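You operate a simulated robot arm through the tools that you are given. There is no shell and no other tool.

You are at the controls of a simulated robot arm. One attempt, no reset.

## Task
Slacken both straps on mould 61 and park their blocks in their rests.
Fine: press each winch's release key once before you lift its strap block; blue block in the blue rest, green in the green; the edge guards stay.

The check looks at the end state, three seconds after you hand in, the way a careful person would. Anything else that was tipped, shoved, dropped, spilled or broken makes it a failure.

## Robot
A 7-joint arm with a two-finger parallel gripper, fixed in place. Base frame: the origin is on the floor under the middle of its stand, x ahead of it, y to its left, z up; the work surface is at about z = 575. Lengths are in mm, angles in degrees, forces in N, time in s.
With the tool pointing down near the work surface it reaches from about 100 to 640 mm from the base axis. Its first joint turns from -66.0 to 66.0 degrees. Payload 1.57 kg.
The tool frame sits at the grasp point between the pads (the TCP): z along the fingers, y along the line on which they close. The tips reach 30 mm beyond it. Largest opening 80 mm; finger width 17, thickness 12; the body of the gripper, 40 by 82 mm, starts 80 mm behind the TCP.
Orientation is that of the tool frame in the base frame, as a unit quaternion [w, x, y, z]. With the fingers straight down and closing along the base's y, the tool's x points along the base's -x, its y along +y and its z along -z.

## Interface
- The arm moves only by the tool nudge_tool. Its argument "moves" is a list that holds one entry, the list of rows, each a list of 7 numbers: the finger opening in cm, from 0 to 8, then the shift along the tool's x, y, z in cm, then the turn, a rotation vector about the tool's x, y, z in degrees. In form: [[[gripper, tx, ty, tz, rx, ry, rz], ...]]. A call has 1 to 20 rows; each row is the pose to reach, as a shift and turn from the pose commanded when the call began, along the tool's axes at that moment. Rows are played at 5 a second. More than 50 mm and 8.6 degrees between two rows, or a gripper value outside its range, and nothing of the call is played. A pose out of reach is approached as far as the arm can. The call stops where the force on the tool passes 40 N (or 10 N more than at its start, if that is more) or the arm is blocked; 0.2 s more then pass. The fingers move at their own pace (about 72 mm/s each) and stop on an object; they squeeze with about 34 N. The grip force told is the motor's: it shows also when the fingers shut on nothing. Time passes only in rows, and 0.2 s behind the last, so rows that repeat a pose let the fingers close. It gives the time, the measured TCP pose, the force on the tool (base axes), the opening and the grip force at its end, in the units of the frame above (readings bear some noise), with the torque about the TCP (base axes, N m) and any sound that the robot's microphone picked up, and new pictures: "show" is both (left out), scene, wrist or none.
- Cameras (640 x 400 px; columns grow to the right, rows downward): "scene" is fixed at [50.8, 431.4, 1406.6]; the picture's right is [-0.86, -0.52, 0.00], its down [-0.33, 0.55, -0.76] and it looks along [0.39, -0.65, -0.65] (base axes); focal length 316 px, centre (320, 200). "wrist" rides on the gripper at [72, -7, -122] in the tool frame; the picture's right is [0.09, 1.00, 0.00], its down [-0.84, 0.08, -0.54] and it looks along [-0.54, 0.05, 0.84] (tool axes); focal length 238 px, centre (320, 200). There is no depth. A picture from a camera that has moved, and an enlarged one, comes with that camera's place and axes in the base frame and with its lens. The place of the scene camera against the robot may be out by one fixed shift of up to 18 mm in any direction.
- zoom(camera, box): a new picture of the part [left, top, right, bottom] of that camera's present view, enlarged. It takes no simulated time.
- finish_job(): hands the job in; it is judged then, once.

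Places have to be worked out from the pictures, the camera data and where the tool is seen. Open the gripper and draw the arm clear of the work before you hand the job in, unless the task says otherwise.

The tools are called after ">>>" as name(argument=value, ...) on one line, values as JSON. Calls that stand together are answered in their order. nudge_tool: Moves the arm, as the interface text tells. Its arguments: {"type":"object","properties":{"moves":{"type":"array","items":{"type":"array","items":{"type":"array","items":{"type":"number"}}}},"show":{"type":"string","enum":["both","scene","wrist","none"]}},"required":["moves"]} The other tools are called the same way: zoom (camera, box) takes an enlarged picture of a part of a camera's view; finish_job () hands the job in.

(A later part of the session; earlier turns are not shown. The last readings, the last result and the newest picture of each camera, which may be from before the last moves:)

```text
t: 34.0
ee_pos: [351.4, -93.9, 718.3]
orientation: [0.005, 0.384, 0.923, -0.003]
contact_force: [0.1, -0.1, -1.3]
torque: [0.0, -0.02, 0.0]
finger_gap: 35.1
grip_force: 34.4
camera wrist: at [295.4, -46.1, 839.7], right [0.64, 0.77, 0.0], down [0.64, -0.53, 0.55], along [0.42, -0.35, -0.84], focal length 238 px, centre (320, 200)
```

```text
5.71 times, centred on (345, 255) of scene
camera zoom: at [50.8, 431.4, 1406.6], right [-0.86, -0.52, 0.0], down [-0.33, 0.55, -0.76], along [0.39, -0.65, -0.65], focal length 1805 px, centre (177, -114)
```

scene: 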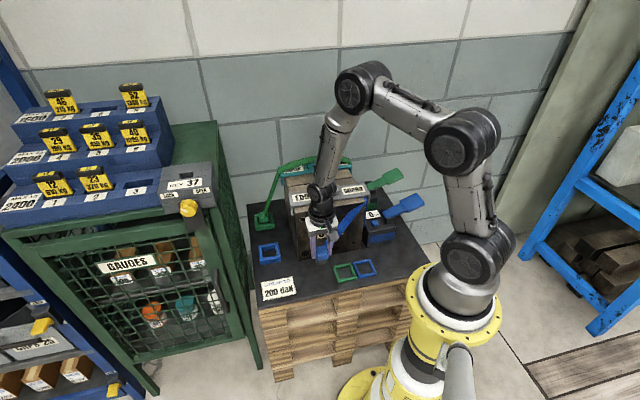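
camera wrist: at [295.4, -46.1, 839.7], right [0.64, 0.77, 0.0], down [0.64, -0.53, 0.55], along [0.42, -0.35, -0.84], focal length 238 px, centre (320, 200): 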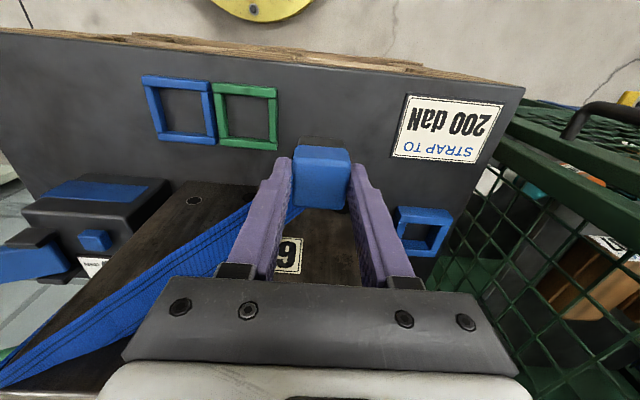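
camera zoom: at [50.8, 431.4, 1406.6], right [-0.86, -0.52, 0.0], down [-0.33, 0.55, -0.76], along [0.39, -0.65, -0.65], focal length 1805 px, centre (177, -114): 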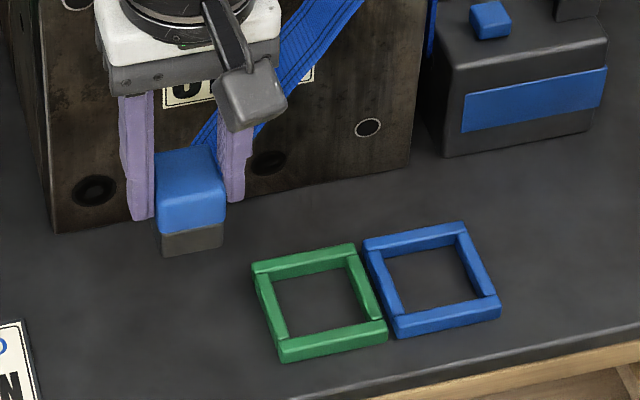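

The blue rest's centre comes out at e1≈40, e2≈315.5 (inner ≈42 mm, plug ≈32 mm), and the block sits about 1.5 mm off the TCP in e2. I carry it above the blue rest and lower partway.

>>> nudge_tool(moves=[[[2.5, 0, -3.5, 0, 0, 0, 0], [2.5, 0, -7.5, 0, 0, 0, 0], [2.5, 0.05, -11.5, 0, 0, 0, 0], [2.5, 0.05, -14.31, 0, 0, 0, 0], [2.5, 0.05, -14.31, 2.0, 0, 0, 0], [2.5, 0.05, -14.31, 4.0, 0, 0, 0], [2.5, 0.05, -14.31, 4.0, 0, 0, 0]]], show="both")

>>> zoom(camera="wrist", box=[240, 80, 420, 220])

>>> zoom(camera="scene", box=[310, 210, 400, 290])

```text
t: 35.6
ee_pos: [251.1, -195.0, 676.8]
orientation: [0.004, 0.383, 0.924, -0.003]
contact_force: [0.2, 0.3, -1.9]
torque: [-0.01, -0.01, 0.02]
finger_gap: 35.0
grip_force: 34.3
camera wrist: at [194.4, -148.5, 798.2], right [0.64, 0.77, 0.0], down [0.64, -0.53, 0.55], along [0.42, -0.35, -0.84], focal length 238 px, centre (320, 200)
```

scene: 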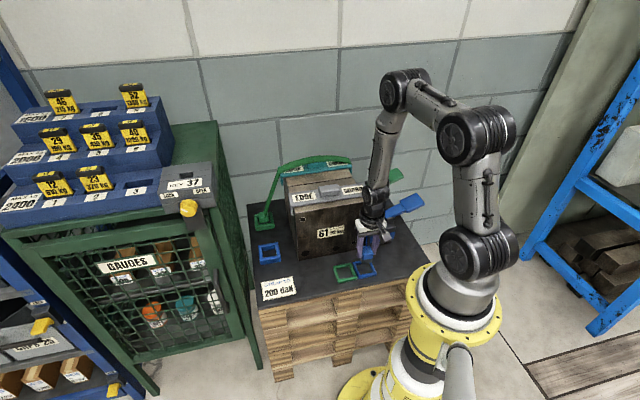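
wrist: 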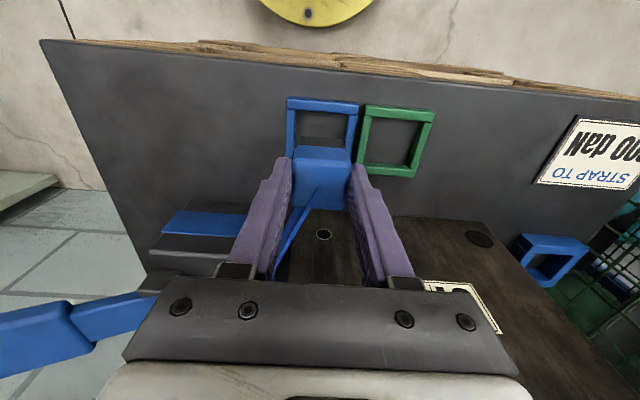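

```text
2.86 times, centred on (330, 150) of wrist
camera zoom: at [194.4, -148.5, 798.2], right [0.64, 0.77, 0.0], down [0.64, -0.53, 0.55], along [0.42, -0.35, -0.84], focal length 681 px, centre (291, 343)
```

zoom: 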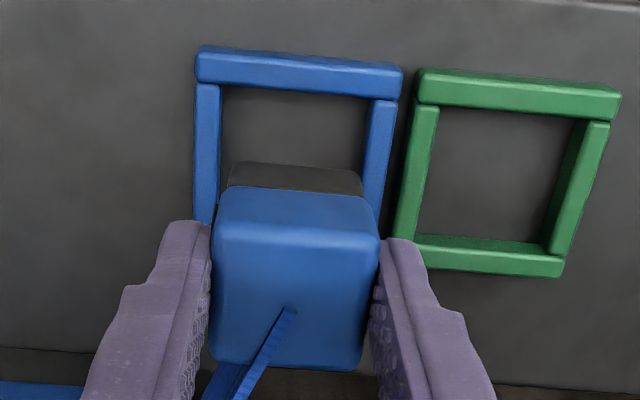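

```text
5.00 times, centred on (355, 250) of scene
camera zoom: at [50.8, 431.4, 1406.6], right [-0.86, -0.52, 0.0], down [-0.33, 0.55, -0.76], along [0.39, -0.65, -0.65], focal length 1579 px, centre (145, -50)
```

zoom: 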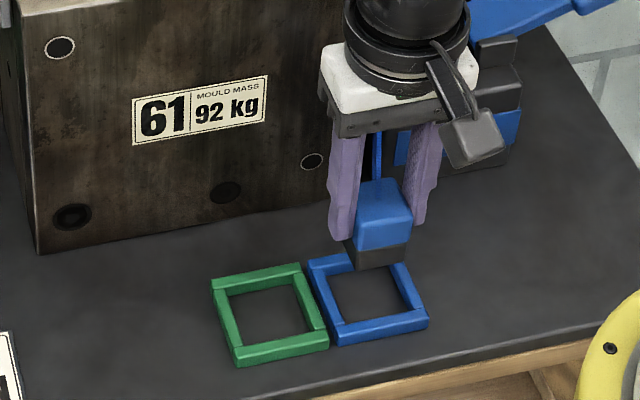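

Alignment is within about 1 mm. I shift 1 mm toward the front and lower to about 10 mm above the seating height.

>>> nudge_tool(moves=[[[2.5, 0.1, 0, 1.2, 0, 0, 0], [2.5, 0.1, 0, 2.4, 0, 0, 0], [2.5, 0.1, 0, 3.4, 0, 0, 0], [2.5, 0.1, 0, 3.4, 0, 0, 0]]], show="both")

>>> zoom(camera="wrist", box=[240, 80, 420, 220])

>>> zoom(camera="scene", box=[310, 210, 400, 290])

```text
t: 36.6
ee_pos: [249.4, -195.7, 643.5]
orientation: [0.004, 0.383, 0.924, -0.003]
contact_force: [0.0, 0.0, -0.9]
torque: [0.0, 0.01, -0.01]
finger_gap: 35.3
grip_force: 34.0
camera wrist: at [193.2, -148.4, 764.9], right [0.64, 0.77, 0.0], down [0.64, -0.53, 0.55], along [0.42, -0.35, -0.83], focal length 238 px, centre (320, 200)
```

scene: 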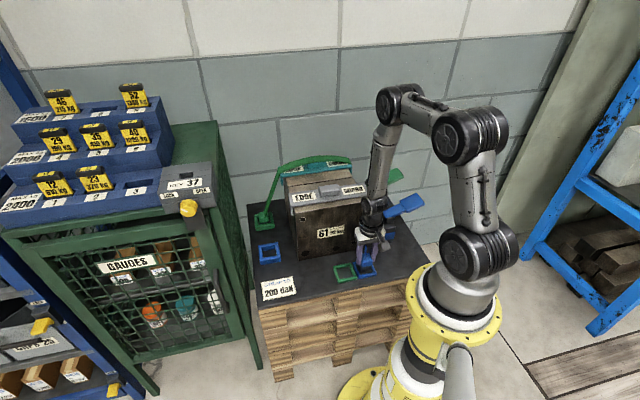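
wrist: 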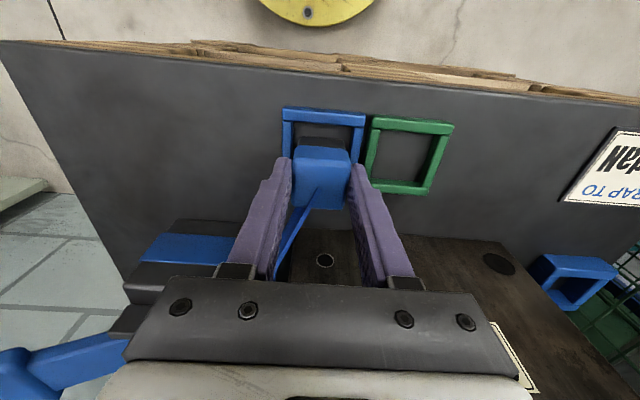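

```text
2.86 times, centred on (330, 150) of wrist
camera zoom: at [193.2, -148.4, 764.9], right [0.64, 0.77, 0.0], down [0.64, -0.53, 0.55], along [0.42, -0.35, -0.83], focal length 681 px, centre (291, 343)
```

zoom: 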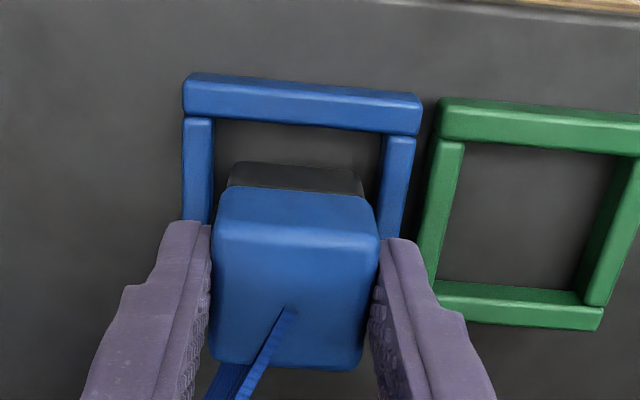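

```text
5.00 times, centred on (355, 250) of scene
camera zoom: at [50.8, 431.4, 1406.6], right [-0.86, -0.52, 0.0], down [-0.33, 0.55, -0.76], along [0.39, -0.65, -0.65], focal length 1579 px, centre (145, -50)
```

zoom: 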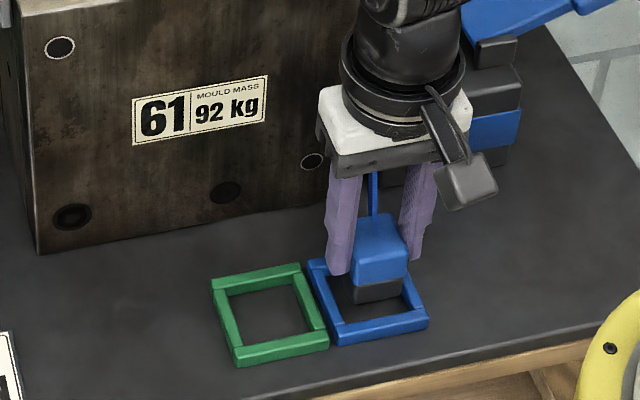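

Block and rest agree within 1–2 mm in both cameras. I lower the last 15 mm in small steps, watching for the seating force.

>>> nudge_tool(moves=[[[2.5, 0, 0, 0.5, 0, 0, 0], [2.5, 0, 0, 1.0, 0, 0, 0], [2.5, 0, 0, 1.2, 0, 0, 0], [2.5, 0, 0, 1.35, 0, 0, 0], [2.5, 0, 0, 1.35, 0, 0, 0]]], show="both")

>>> zoom(camera="wrist", box=[240, 80, 420, 220])

>>> zoom(camera="scene", box=[310, 210, 400, 290])

```text
t: 37.9
ee_pos: [248.3, -195.6, 632.6]
orientation: [0.004, 0.383, 0.924, -0.003]
contact_force: [-0.1, 0.5, -1.7]
torque: [-0.03, 0.01, -0.01]
finger_gap: 35.4
grip_force: 34.1
camera wrist: at [192.6, -147.6, 753.1], right [0.64, 0.77, 0.0], down [0.64, -0.53, 0.55], along [0.42, -0.35, -0.84], focal length 238 px, centre (320, 200)
```

scene: 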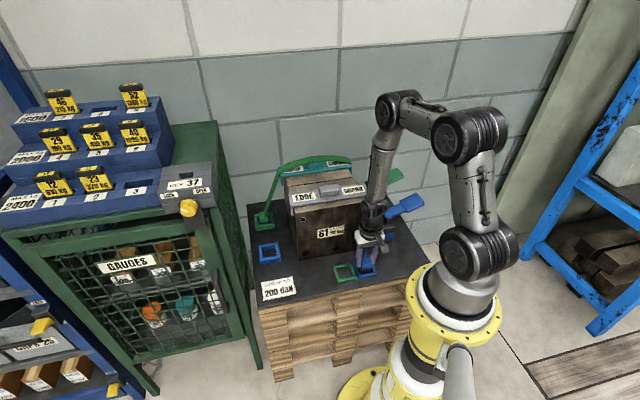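
wrist: 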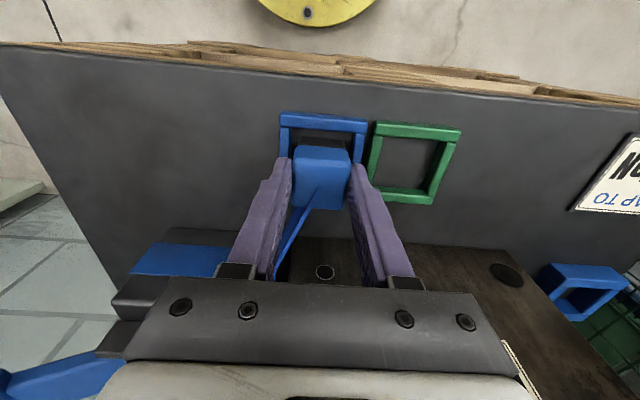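

```text
2.86 times, centred on (330, 150) of wrist
camera zoom: at [192.6, -147.6, 753.1], right [0.64, 0.77, 0.0], down [0.64, -0.53, 0.55], along [0.42, -0.35, -0.84], focal length 681 px, centre (291, 343)
```

zoom: 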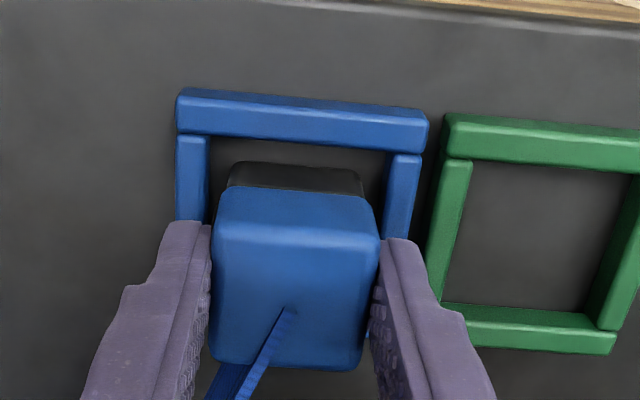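

```text
5.00 times, centred on (355, 250) of scene
camera zoom: at [50.8, 431.4, 1406.6], right [-0.86, -0.52, 0.0], down [-0.33, 0.55, -0.76], along [0.39, -0.65, -0.65], focal length 1579 px, centre (145, -50)
```

zoom: 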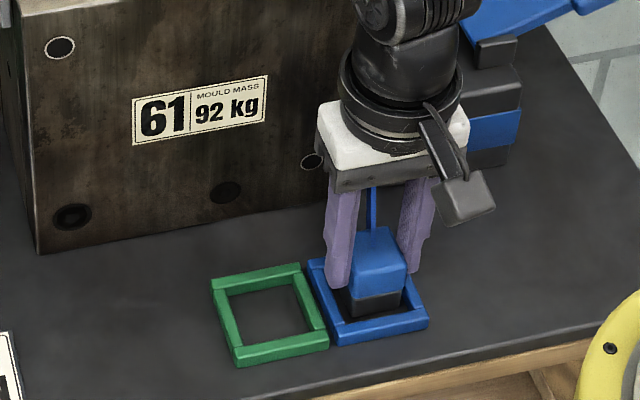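

Still hanging free, and the plug is inside the frame with even gaps. I lower further in 1 mm steps.

>>> nudge_tool(moves=[[[2.5, 0, 0, 0.15, 0, 0, 0], [2.5, 0, 0, 0.3, 0, 0, 0], [2.5, 0, 0, 0.4, 0, 0, 0], [2.5, 0, 0, 0.4, 0, 0, 0]]], show="wrist")

```text
t: 38.9
ee_pos: [249.6, -195.7, 628.1]
orientation: [0.004, 0.383, 0.924, -0.002]
contact_force: [0.4, 1.2, -1.0]
torque: [-0.02, 0.03, 0.03]
finger_gap: 35.2
grip_force: 34.0
camera wrist: at [193.0, -148.3, 748.9], right [0.64, 0.77, 0.0], down [0.64, -0.53, 0.55], along [0.42, -0.35, -0.84], focal length 238 px, centre (320, 200)
```

wrist: 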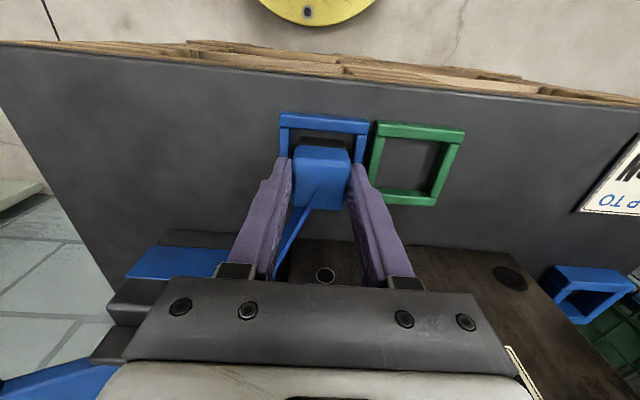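

Same height as when seated in the anchor, but no floor force yet. I go down in 1 mm steps.

>>> nudge_tool(moves=[[[2.5, 0, 0, 0.1, 0, 0, 0], [2.5, 0, 0, 0.2, 0, 0, 0], [2.5, 0, 0, 0.2, 0, 0, 0]]], show="none")

```text
t: 39.6
ee_pos: [248.7, -196.1, 626.5]
orientation: [0.005, 0.383, 0.924, -0.002]
contact_force: [1.1, 9.5, 26.7]
torque: [0.3, -0.11, 0.04]
finger_gap: 35.1
grip_force: 33.9
```

The block is on the board (27 N upward). I ease off 1 mm and check with pictures before opening.

>>> nudge_tool(moves=[[[2.5, 0, 0, -0.1, 0, 0, 0], [2.5, 0, 0, -0.1, 0, 0, 0]]], show="both")

>>> zoom(camera="wrist", box=[240, 80, 420, 220])

>>> zoom(camera="scene", box=[310, 210, 400, 290])

```text
t: 40.2
ee_pos: [248.6, -196.5, 627.0]
orientation: [0.005, 0.384, 0.923, -0.003]
contact_force: [1.6, -1.1, 3.4]
torque: [-0.12, -0.11, 0.01]
finger_gap: 35.4
grip_force: 34.2
camera wrist: at [192.9, -149.0, 747.1], right [0.64, 0.77, 0.0], down [0.64, -0.53, 0.55], along [0.42, -0.35, -0.83], focal length 238 px, centre (320, 200)
```

scene: 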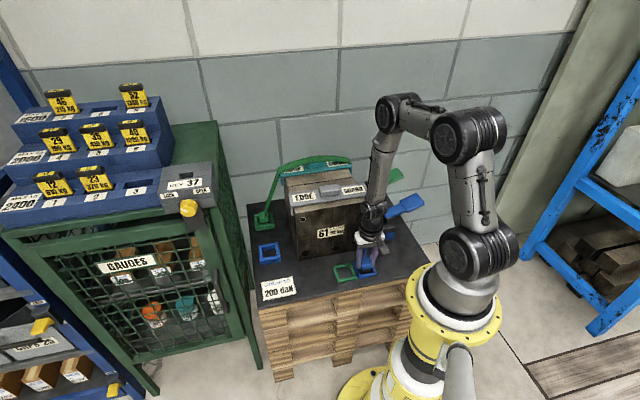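
wrist: 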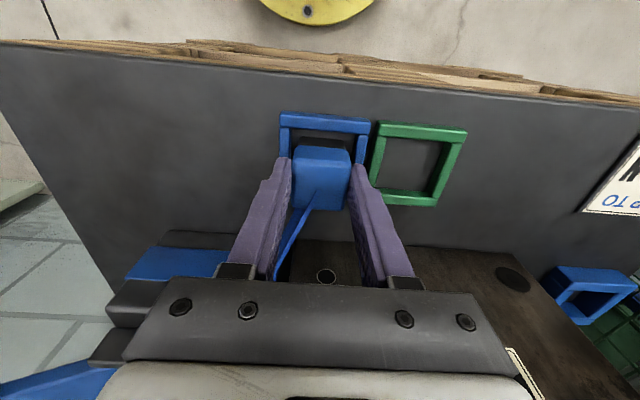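

```text
2.86 times, centred on (330, 150) of wrist
camera zoom: at [192.9, -149.0, 747.1], right [0.64, 0.77, 0.0], down [0.64, -0.53, 0.55], along [0.42, -0.35, -0.83], focal length 681 px, centre (291, 343)
```

zoom: 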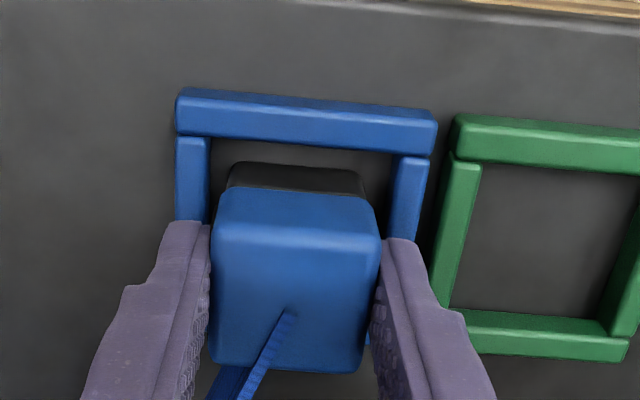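

```text
5.00 times, centred on (355, 250) of scene
camera zoom: at [50.8, 431.4, 1406.6], right [-0.86, -0.52, 0.0], down [-0.33, 0.55, -0.76], along [0.39, -0.65, -0.65], focal length 1579 px, centre (145, -50)
```

zoom: 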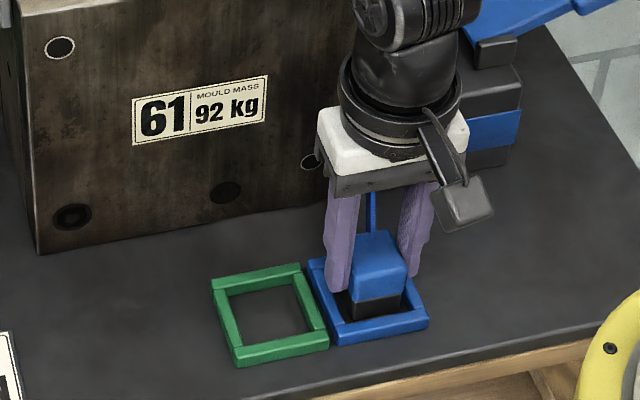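

The block sits in the blue rest, plug inside the frame. I open the fingers and, once free, rise straight up.

>>> nudge_tool(moves=[[[3.8, 0, 0, 0, 0, 0, 0], [4.5, 0, 0, 0, 0, 0, 0], [5.5, 0, 0, 0, 0, 0, 0], [5.5, 0, 0, 0, 0, 0, 0], [5.5, 0, 0, -0.5, 0, 0, 0], [5.5, 0, 0, -1.5, 0, 0, 0], [5.5, 0, 0, -3.5, 0, 0, 0], [5.5, 0, 0, -6.5, 0, 0, 0], [5.5, 0, 0, -9.5, 0, 0, 0], [5.5, 0, 0, -9.5, 0, 0, 0]]], show="both")

>>> zoom(camera="wrist", box=[230, 60, 410, 200])

>>> zoom(camera="scene", box=[245, 140, 425, 290])

>>> zoom(camera="scene", box=[310, 210, 400, 290])

```text
t: 42.5
ee_pos: [248.4, -197.9, 719.7]
orientation: [0.003, 0.382, 0.924, -0.002]
contact_force: [0.4, 0.2, 0.0]
torque: [0.01, 0.0, -0.03]
finger_gap: 55.1
grip_force: 0.1
camera wrist: at [192.6, -150.3, 840.9], right [0.64, 0.77, 0.0], down [0.64, -0.53, 0.55], along [0.42, -0.35, -0.84], focal length 238 px, centre (320, 200)
```

scene: 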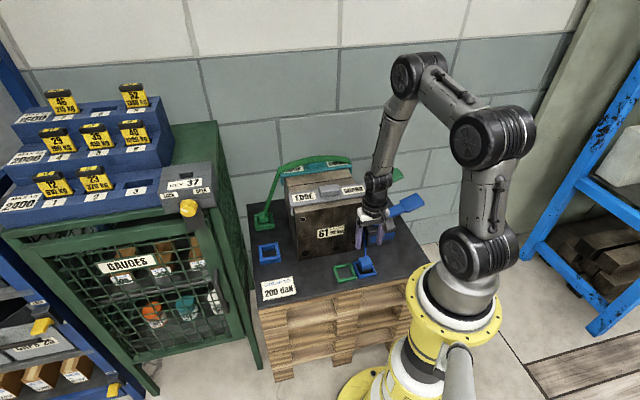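
wrist: 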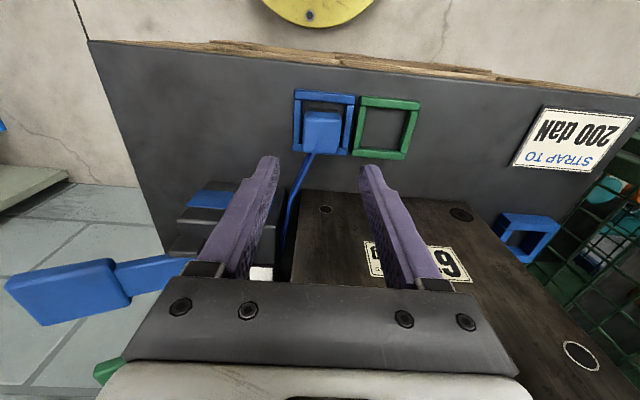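

```text
2.86 times, centred on (320, 130) of wrist
camera zoom: at [192.6, -150.3, 840.9], right [0.64, 0.77, 0.0], down [0.64, -0.53, 0.55], along [0.42, -0.35, -0.84], focal length 681 px, centre (320, 400)
```

zoom: 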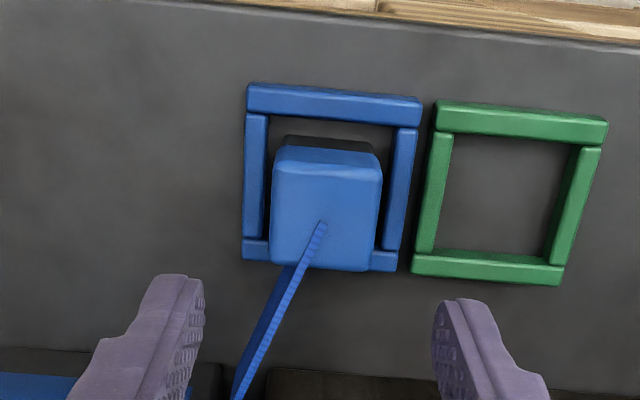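

```text
2.67 times, centred on (335, 215) of scene
camera zoom: at [50.8, 431.4, 1406.6], right [-0.86, -0.52, 0.0], down [-0.33, 0.55, -0.76], along [0.39, -0.65, -0.65], focal length 842 px, centre (280, 160)
```

zoom: 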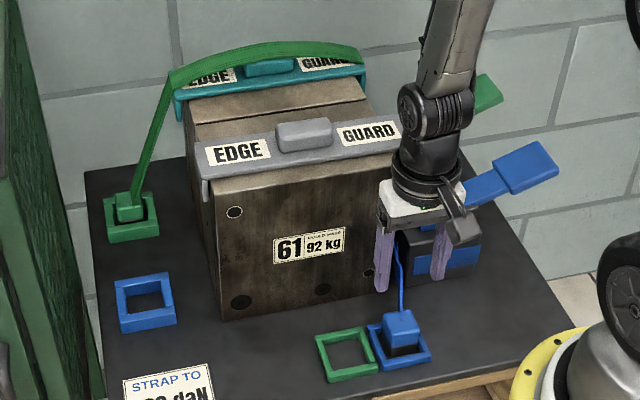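

```text
5.00 times, centred on (355, 250) of scene
camera zoom: at [50.8, 431.4, 1406.6], right [-0.86, -0.52, 0.0], down [-0.33, 0.55, -0.76], along [0.39, -0.65, -0.65], focal length 1579 px, centre (145, -50)
```

zoom: 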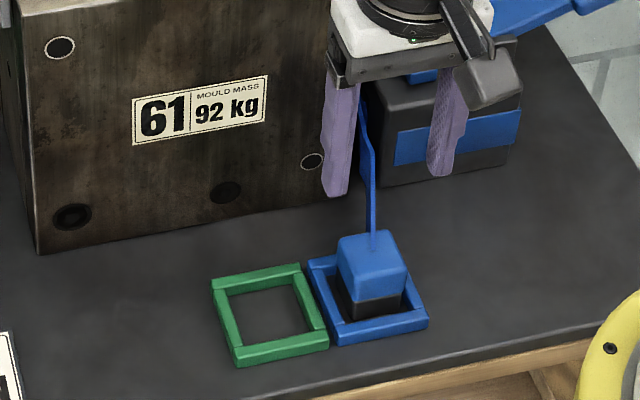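

The blue block stands upright in the blue rest. Now the green block: I go back along the front of the mould to the corridor beside the anchors, fingers opened.

>>> nudge_tool(moves=[[[5.5, 0, 2.0, -0.5, 0, 0, 0], [6, 0, 6.0, -0.5, 0, 0, 0], [8, 0, 10.5, -0.5, 0, 0, 0], [8, 0, 15.0, -0.5, 0, 0, 0], [8, 0, 19.5, -0.5, 0, 0, 0], [8, 0, 24.0, -0.5, 0, 0, 0], [8, 0, 28.0, -0.5, 0, 0, 0], [8, 0, 29.4, -0.5, 0, 0, 0], [8, -4.0, 29.4, -0.5, 0, 0, 0], [8, -8.0, 29.4, -0.5, 0, 0, 0], [8, -12.0, 29.4, -0.5, 0, 0, 0], [8, -12.0, 29.4, -0.5, 0, 0, 0]]], show="both")

>>> zoom(camera="wrist", box=[240, 100, 400, 300])

>>> zoom(camera="scene", box=[220, 100, 420, 280])

```text
t: 45.0
ee_pos: [544.4, -73.7, 727.1]
orientation: [0.003, 0.383, 0.924, -0.002]
contact_force: [0.4, -0.6, 0.1]
torque: [0.01, 0.01, 0.0]
finger_gap: 80.0
grip_force: 0.1
camera wrist: at [487.7, -26.9, 847.6], right [0.64, 0.77, 0.0], down [0.64, -0.53, 0.55], along [0.42, -0.35, -0.84], focal length 238 px, centre (320, 200)
```

scene: 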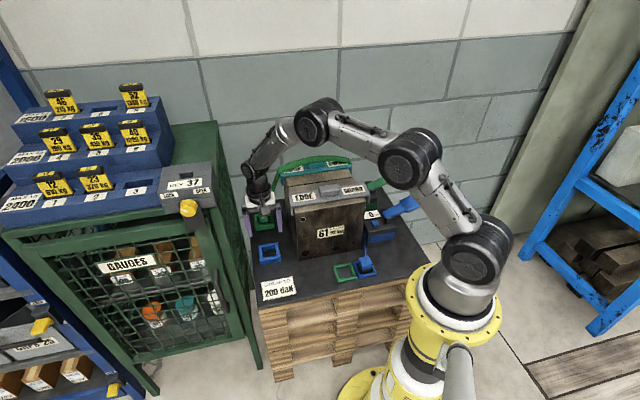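
wrist: 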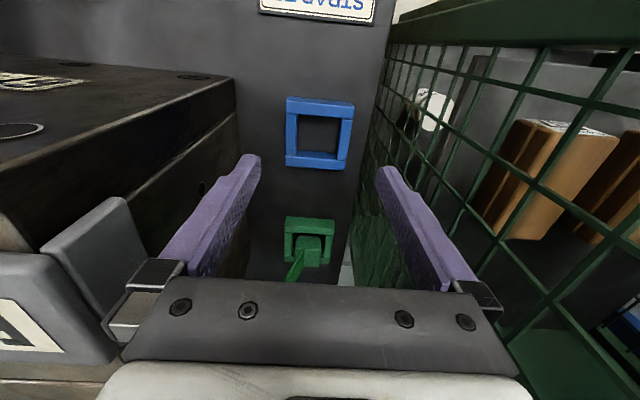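

```text
2.00 times, centred on (320, 200) of wrist
camera zoom: at [487.7, -26.9, 847.6], right [0.64, 0.77, 0.0], down [0.64, -0.53, 0.55], along [0.42, -0.35, -0.84], focal length 477 px, centre (320, 200)
```

zoom: 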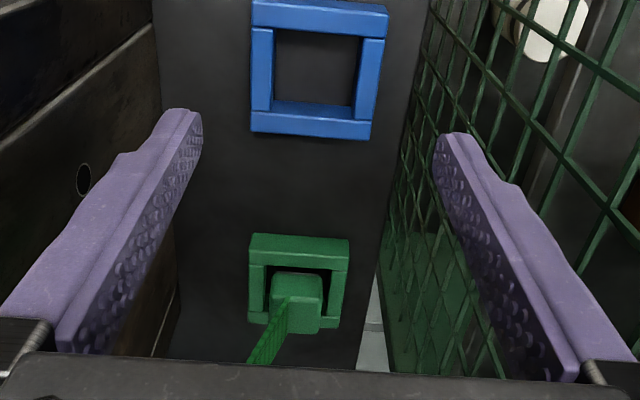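

```text
2.22 times, centred on (320, 190) of scene
camera zoom: at [50.8, 431.4, 1406.6], right [-0.86, -0.52, 0.0], down [-0.33, 0.55, -0.76], along [0.39, -0.65, -0.65], focal length 702 px, centre (320, 222)
```

zoom: 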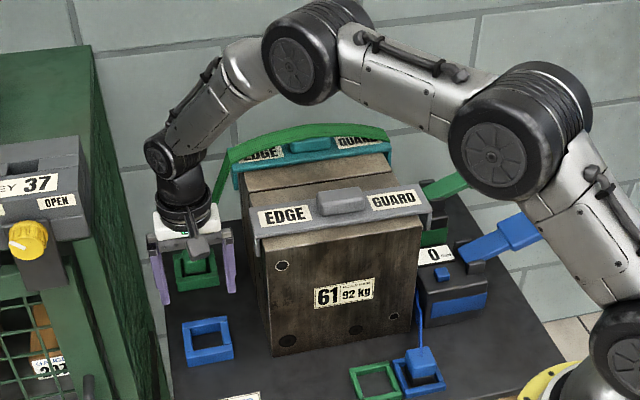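

The green anchor is in view. I zoom in tightly to measure its block.

>>> zoom(camera="wrist", box=[275, 210, 345, 280])

>>> zoom(camera="wrist", box=[270, 85, 370, 185])

>>> zoom(camera="scene", box=[245, 170, 305, 270])

```text
5.71 times, centred on (310, 245) of wrist
camera zoom: at [487.7, -26.9, 847.6], right [0.64, 0.77, 0.0], down [0.64, -0.53, 0.55], along [0.42, -0.35, -0.84], focal length 1362 px, centre (377, -57)
```

zoom: 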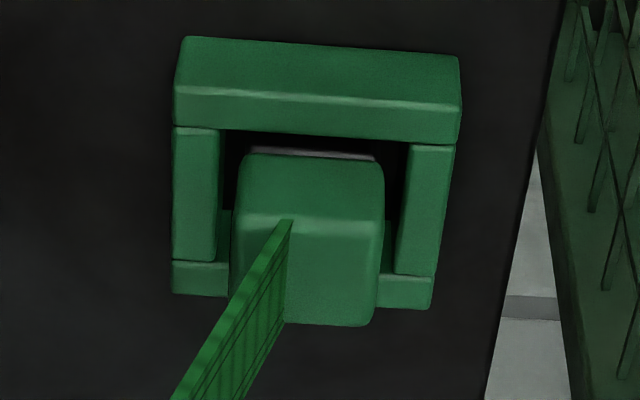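

```text
4.00 times, centred on (320, 135) of wrist
camera zoom: at [487.7, -26.9, 847.6], right [0.64, 0.77, 0.0], down [0.64, -0.53, 0.55], along [0.42, -0.35, -0.84], focal length 953 px, centre (320, 460)
```

zoom: 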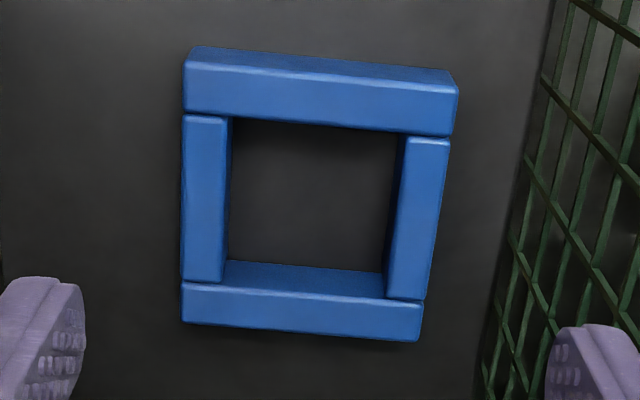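

```text
4.00 times, centred on (275, 220) of scene
camera zoom: at [50.8, 431.4, 1406.6], right [-0.86, -0.52, 0.0], down [-0.33, 0.55, -0.76], along [0.39, -0.65, -0.65], focal length 1263 px, centre (500, 120)
```

zoom: 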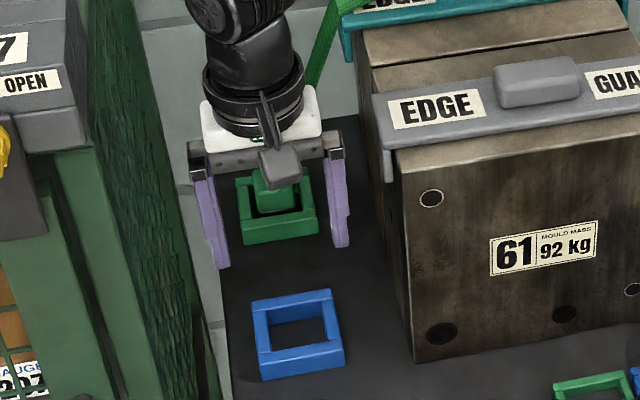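

Green block centre: e1≈332, e2≈609.5 (r≈694 mm), beyond the vertical-tool reach, so I tilt the tool 20° about its closing axis, body leaning back toward the robot, and approach along the corridor.

>>> nudge_tool(moves=[[[8, 0, 0, 0, 0, -6.67, 0], [8, 0, 0, 0, 0, -13.33, 0], [8, 0, 0, 0, 0, -20, 0], [8, -3.0, -0.05, 0, 0, -20, 0], [8, -6.5, -0.1, 0, 0, -20, 0], [8, -10.0, -0.1, 0, 0, -20, 0], [8, -10.0, -0.1, 0, 0, -20, 0]]], show="both")

>>> zoom(camera="scene", box=[220, 100, 420, 280])

```text
t: 46.6
ee_pos: [609.9, -142.1, 727.3]
orientation: [0.165, 0.377, 0.909, -0.07]
contact_force: [0.1, -0.3, -1.2]
torque: [0.03, 0.01, 0.02]
finger_gap: 79.6
grip_force: 0.1
camera wrist: at [527.5, -69.5, 816.9], right [0.64, 0.76, -0.03], down [0.48, -0.36, 0.8], along [0.6, -0.53, -0.6], focal length 238 px, centre (320, 200)
```

scene: 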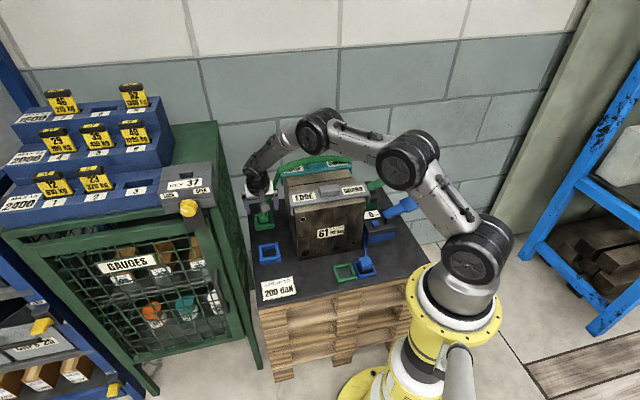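
wrist: 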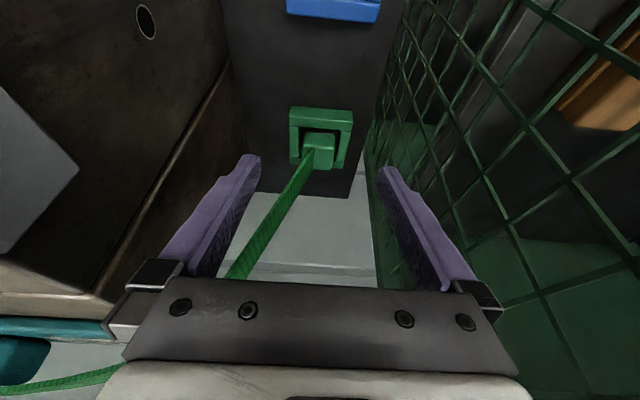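

```text
2.22 times, centred on (320, 190) of scene
camera zoom: at [50.8, 431.4, 1406.6], right [-0.86, -0.52, 0.0], down [-0.33, 0.55, -0.76], along [0.39, -0.65, -0.65], focal length 702 px, centre (320, 222)
```

zoom: 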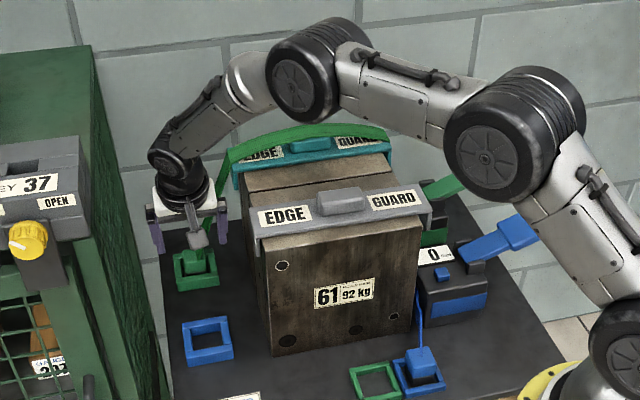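

The tilted approach is within reach so far (r=626). I continue 70 mm further along the corridor and descend to hover above the green block.

>>> nudge_tool(moves=[[[8, -2.2, 0.05, 0.82, 0, 0, 0], [8, -4.4, 0.1, 1.64, 0, 0, 0], [8, -6.51, 0.1, 2.45, 0, 0, 0], [8, -5.81, 0.1, 4.32, 0, 0, 0], [8, -5.2, 0.1, 5.92, 0, 0, 0], [8, -5.2, 0.1, 5.92, 0, 0, 0]]], show="both")

>>> zoom(camera="scene", box=[220, 120, 360, 270])

>>> zoom(camera="wrist", box=[240, 80, 400, 220])

```text
t: 48.0
ee_pos: [660.6, -192.6, 691.7]
orientation: [0.164, 0.376, 0.909, -0.069]
contact_force: [-0.4, -0.4, 0.6]
torque: [0.0, 0.0, 0.0]
finger_gap: 79.9
grip_force: 0.1
camera wrist: at [578.2, -118.5, 780.8], right [0.64, 0.76, -0.03], down [0.47, -0.36, 0.8], along [0.6, -0.53, -0.6], focal length 238 px, centre (320, 200)
```

scene: 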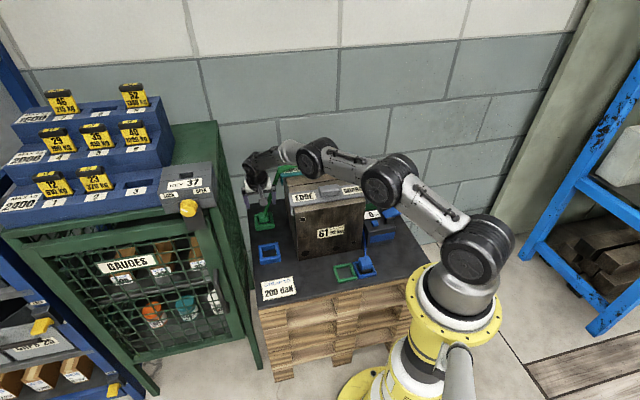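
wrist: 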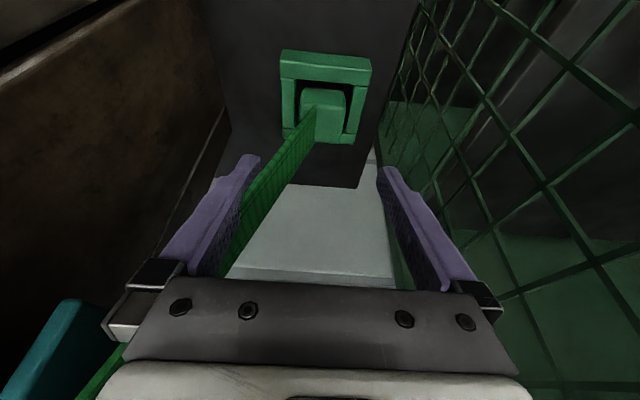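

```text
2.67 times, centred on (290, 195) of scene
camera zoom: at [50.8, 431.4, 1406.6], right [-0.86, -0.52, 0.0], down [-0.33, 0.55, -0.76], along [0.39, -0.65, -0.65], focal length 842 px, centre (400, 213)
```

zoom: 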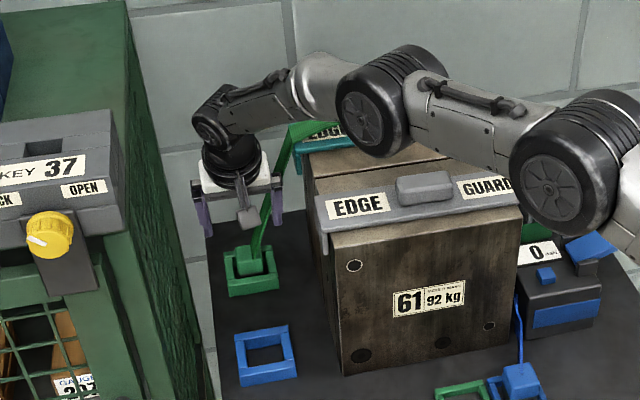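

```text
2.86 times, centred on (320, 150) of wrist
camera zoom: at [578.2, -118.5, 780.8], right [0.64, 0.76, -0.03], down [0.47, -0.36, 0.8], along [0.6, -0.53, -0.6], focal length 681 px, centre (320, 343)
```

zoom: 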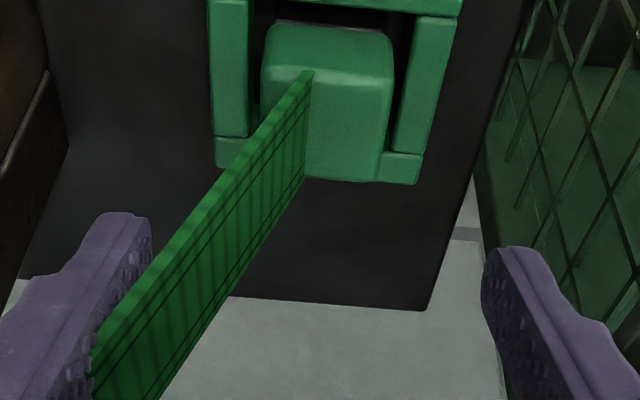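

Everything is clear: elbow and forearm are well above the guards. The green block is at e1≈330, e2≈610; I descend 53 mm straight down with the fingers straddling it.

>>> nudge_tool(moves=[[[8, 0.7, -0.1, 1.3, 0, 0, 0], [8, 1.4, -0.15, 3.2, 0, 0, 0], [8, 1.85, -0.15, 4.4, 0, 0, 0], [8, 2.02, -0.15, 4.9, 0, 0, 0], [8, 2.02, -0.15, 4.9, 0, 0, 0]]], show="both")

>>> zoom(camera="scene", box=[240, 150, 310, 250])

>>> zoom(camera="wrist", box=[240, 80, 400, 220])

```text
t: 49.2
ee_pos: [659.7, -191.3, 638.2]
orientation: [0.166, 0.376, 0.909, -0.068]
contact_force: [0.1, -0.3, -0.1]
torque: [-0.02, 0.01, 0.01]
finger_gap: 79.9
grip_force: 0.2
camera wrist: at [576.2, -118.8, 727.2], right [0.64, 0.76, -0.03], down [0.47, -0.36, 0.8], along [0.6, -0.53, -0.6], focal length 238 px, centre (320, 200)
```

scene: 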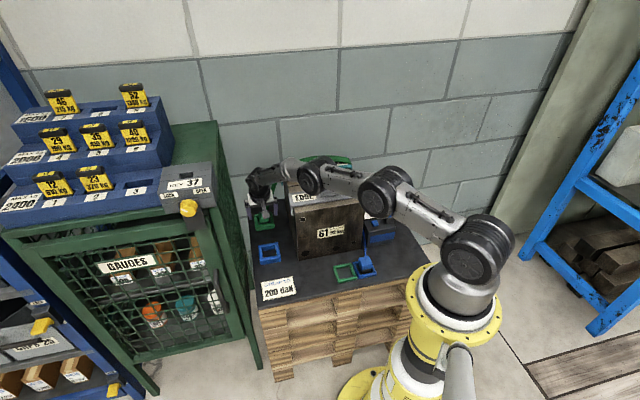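
wrist: 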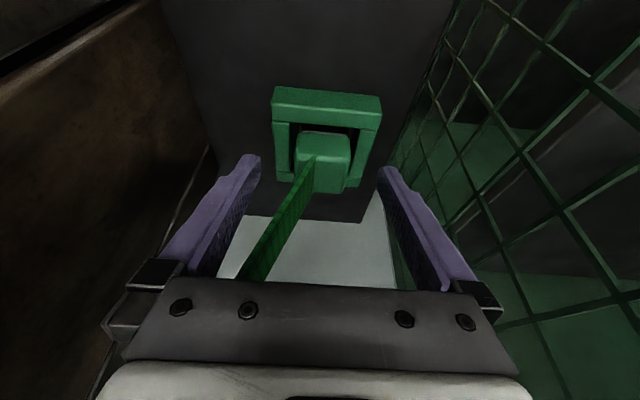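

```text
4.00 times, centred on (275, 200) of scene
camera zoom: at [50.8, 431.4, 1406.6], right [-0.86, -0.52, 0.0], down [-0.33, 0.55, -0.76], along [0.39, -0.65, -0.65], focal length 1263 px, centre (500, 200)
```

zoom: 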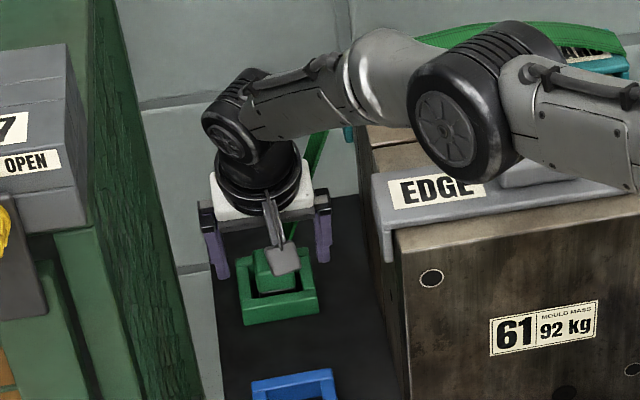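

```text
2.86 times, centred on (320, 150) of wrist
camera zoom: at [576.2, -118.8, 727.2], right [0.64, 0.76, -0.03], down [0.47, -0.36, 0.8], along [0.6, -0.53, -0.6], focal length 681 px, centre (320, 343)
```

zoom: 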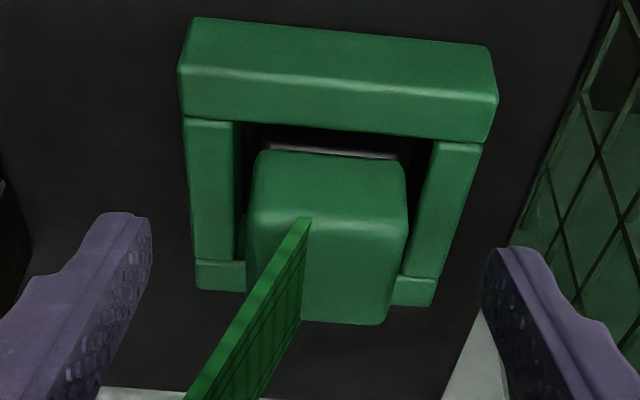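

Well aligned (block at e1≈330.8, e2≈609.4). I lower the last 9 mm so the tips sit just above the walls, and bring the fingers near the block.

>>> nudge_tool(moves=[[[8, 0.2, 0.05, 0.35, 0, 0, 0], [8, 0.4, 0.05, 0.81, 0, 0, 0], [8, 0.4, 0.05, 0.81, 0, 0, 0], [6, 0.4, 0.05, 0.81, 0, 0, 0], [5, 0.4, 0.05, 0.81, 0, 0, 0], [4.3, 0.4, 0.05, 0.81, 0, 0, 0], [4.3, 0.4, 0.05, 0.81, 0, 0, 0]]], show="both")

>>> zoom(camera="scene", box=[240, 170, 310, 250])

>>> zoom(camera="wrist", box=[240, 100, 400, 240])

```text
t: 50.9
ee_pos: [658.3, -191.3, 628.4]
orientation: [0.164, 0.377, 0.909, -0.069]
contact_force: [-0.5, 0.8, 0.6]
torque: [-0.02, 0.01, 0.0]
finger_gap: 42.9
grip_force: 0.1
camera wrist: at [575.6, -117.8, 719.0], right [0.64, 0.76, -0.03], down [0.47, -0.36, 0.8], along [0.6, -0.53, -0.6], focal length 238 px, centre (320, 200)
```

scene: 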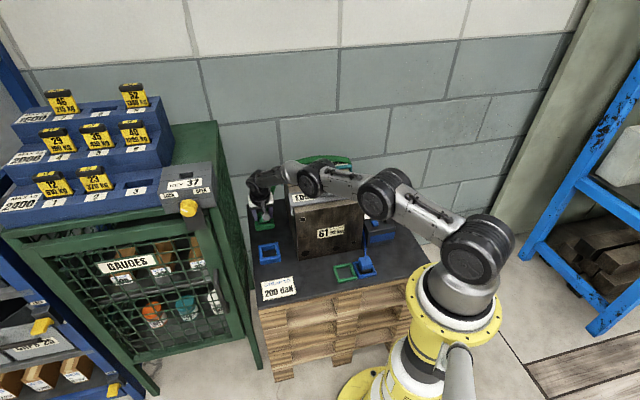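
wrist: 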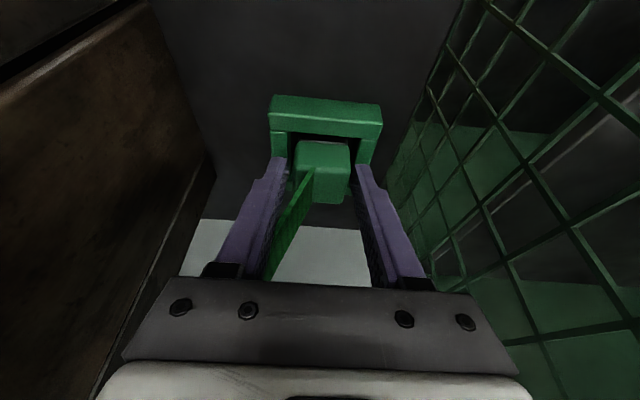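

```text
5.00 times, centred on (275, 210) of scene
camera zoom: at [50.8, 431.4, 1406.6], right [-0.86, -0.52, 0.0], down [-0.33, 0.55, -0.76], along [0.39, -0.65, -0.65], focal length 1579 px, centre (545, 150)
```

zoom: 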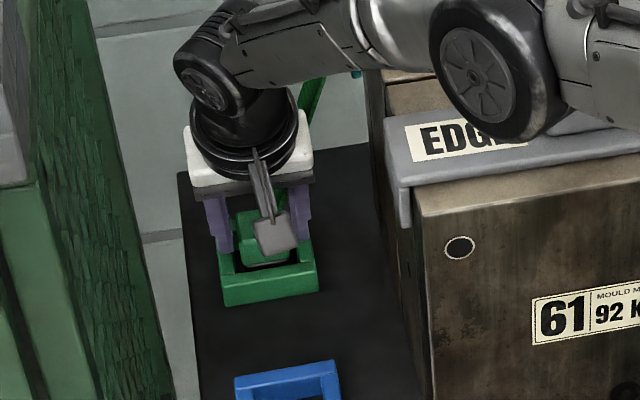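

```text
2.86 times, centred on (320, 170) of wrist
camera zoom: at [575.6, -117.8, 719.0], right [0.64, 0.76, -0.03], down [0.47, -0.36, 0.8], along [0.6, -0.53, -0.6], focal length 681 px, centre (320, 286)
```

zoom: 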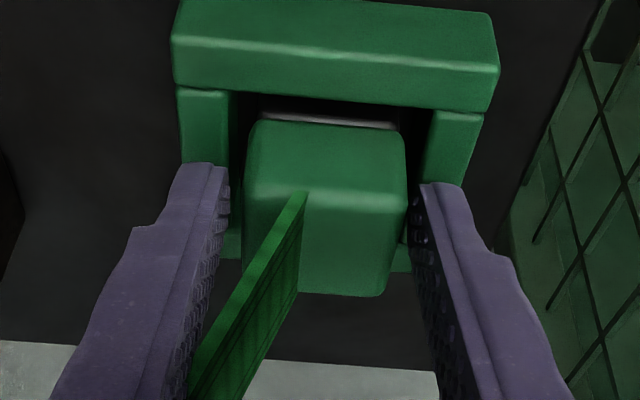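

The pads bracket the green block evenly. I close on it.

>>> nudge_tool(moves=[[[3.5, 0, 0, 0, 0, 0, 0], [2.5, 0, 0, 0, 0, 0, 0], [2.5, 0, 0, 0, 0, 0, 0], [2.5, 0, 0, 0, 0, 0, 0]]], show="wrist")

```text
t: 51.9
ee_pos: [657.9, -191.8, 630.6]
orientation: [0.165, 0.377, 0.909, -0.069]
contact_force: [0.2, 0.6, 0.2]
torque: [0.01, -0.02, 0.02]
finger_gap: 35.1
grip_force: 33.9
camera wrist: at [575.7, -117.7, 719.0], right [0.64, 0.76, -0.03], down [0.47, -0.36, 0.8], along [0.6, -0.53, -0.6], focal length 238 px, centre (320, 200)
```

wrist: 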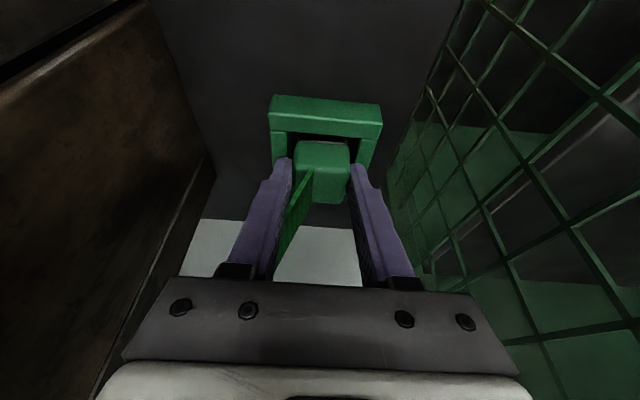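

Gripped at 35.1 mm with 34 N. I lift straight up in world terms by small steps.

>>> nudge_tool(moves=[[[2.5, -0.106, 0, -0.281, 0, 0, 0], [2.5, -0.282, 0, -0.749, 0, 0, 0], [2.5, -0.529, 0, -1.405, 0, 0, 0], [2.5, -0.882, 0, -2.342, 0, 0, 0], [2.5, -1.27, 0, -3.37, 0, 0, 0], [2.5, -1.27, 0, -3.37, 0, 0, 0]]], show="both")

>>> zoom(camera="scene", box=[240, 150, 310, 250])

>>> zoom(camera="wrist", box=[240, 80, 400, 220])

```text
t: 53.2
ee_pos: [656.9, -189.9, 665.8]
orientation: [0.164, 0.377, 0.909, -0.069]
contact_force: [0.0, -0.8, -0.5]
torque: [0.01, 0.02, 0.0]
finger_gap: 35.3
grip_force: 33.9
camera wrist: at [574.9, -116.9, 754.7], right [0.64, 0.76, -0.03], down [0.48, -0.36, 0.8], along [0.6, -0.53, -0.6], focal length 238 px, centre (320, 200)
```

scene: 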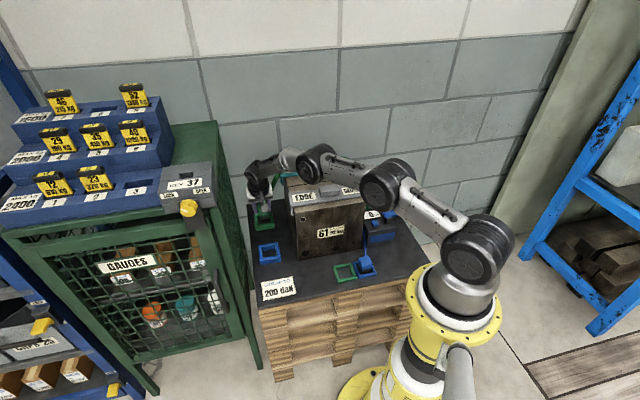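
wrist: 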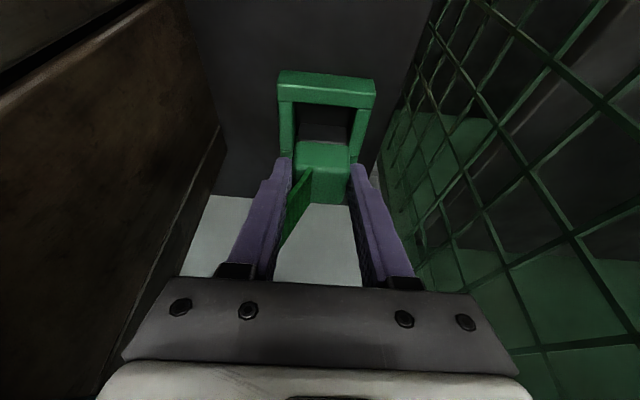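

```text
4.00 times, centred on (275, 200) of scene
camera zoom: at [50.8, 431.4, 1406.6], right [-0.86, -0.52, 0.0], down [-0.33, 0.55, -0.76], along [0.39, -0.65, -0.65], focal length 1263 px, centre (500, 200)
```

zoom: 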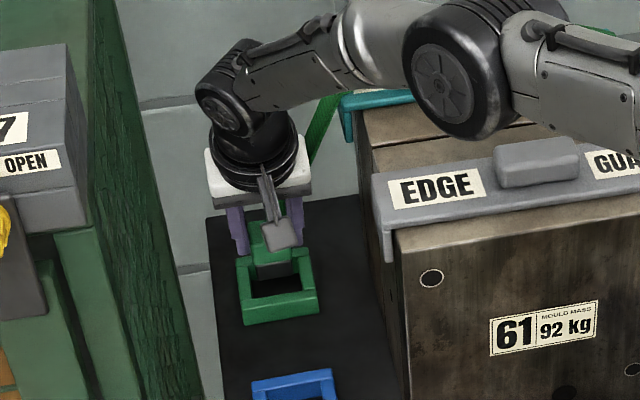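

```text
2.86 times, centred on (320, 150) of wrist
camera zoom: at [574.9, -116.9, 754.7], right [0.64, 0.76, -0.03], down [0.48, -0.36, 0.8], along [0.6, -0.53, -0.6], focal length 681 px, centre (320, 343)
```

zoom: 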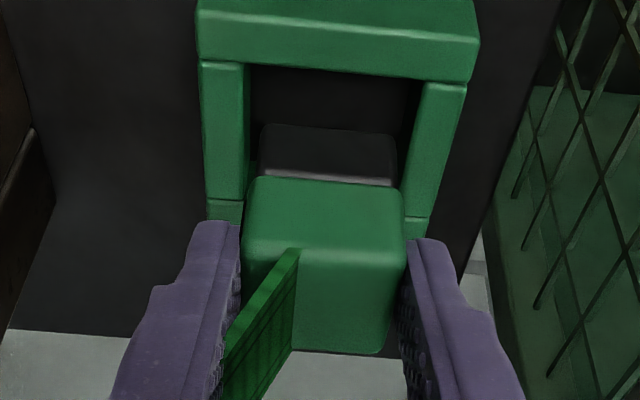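

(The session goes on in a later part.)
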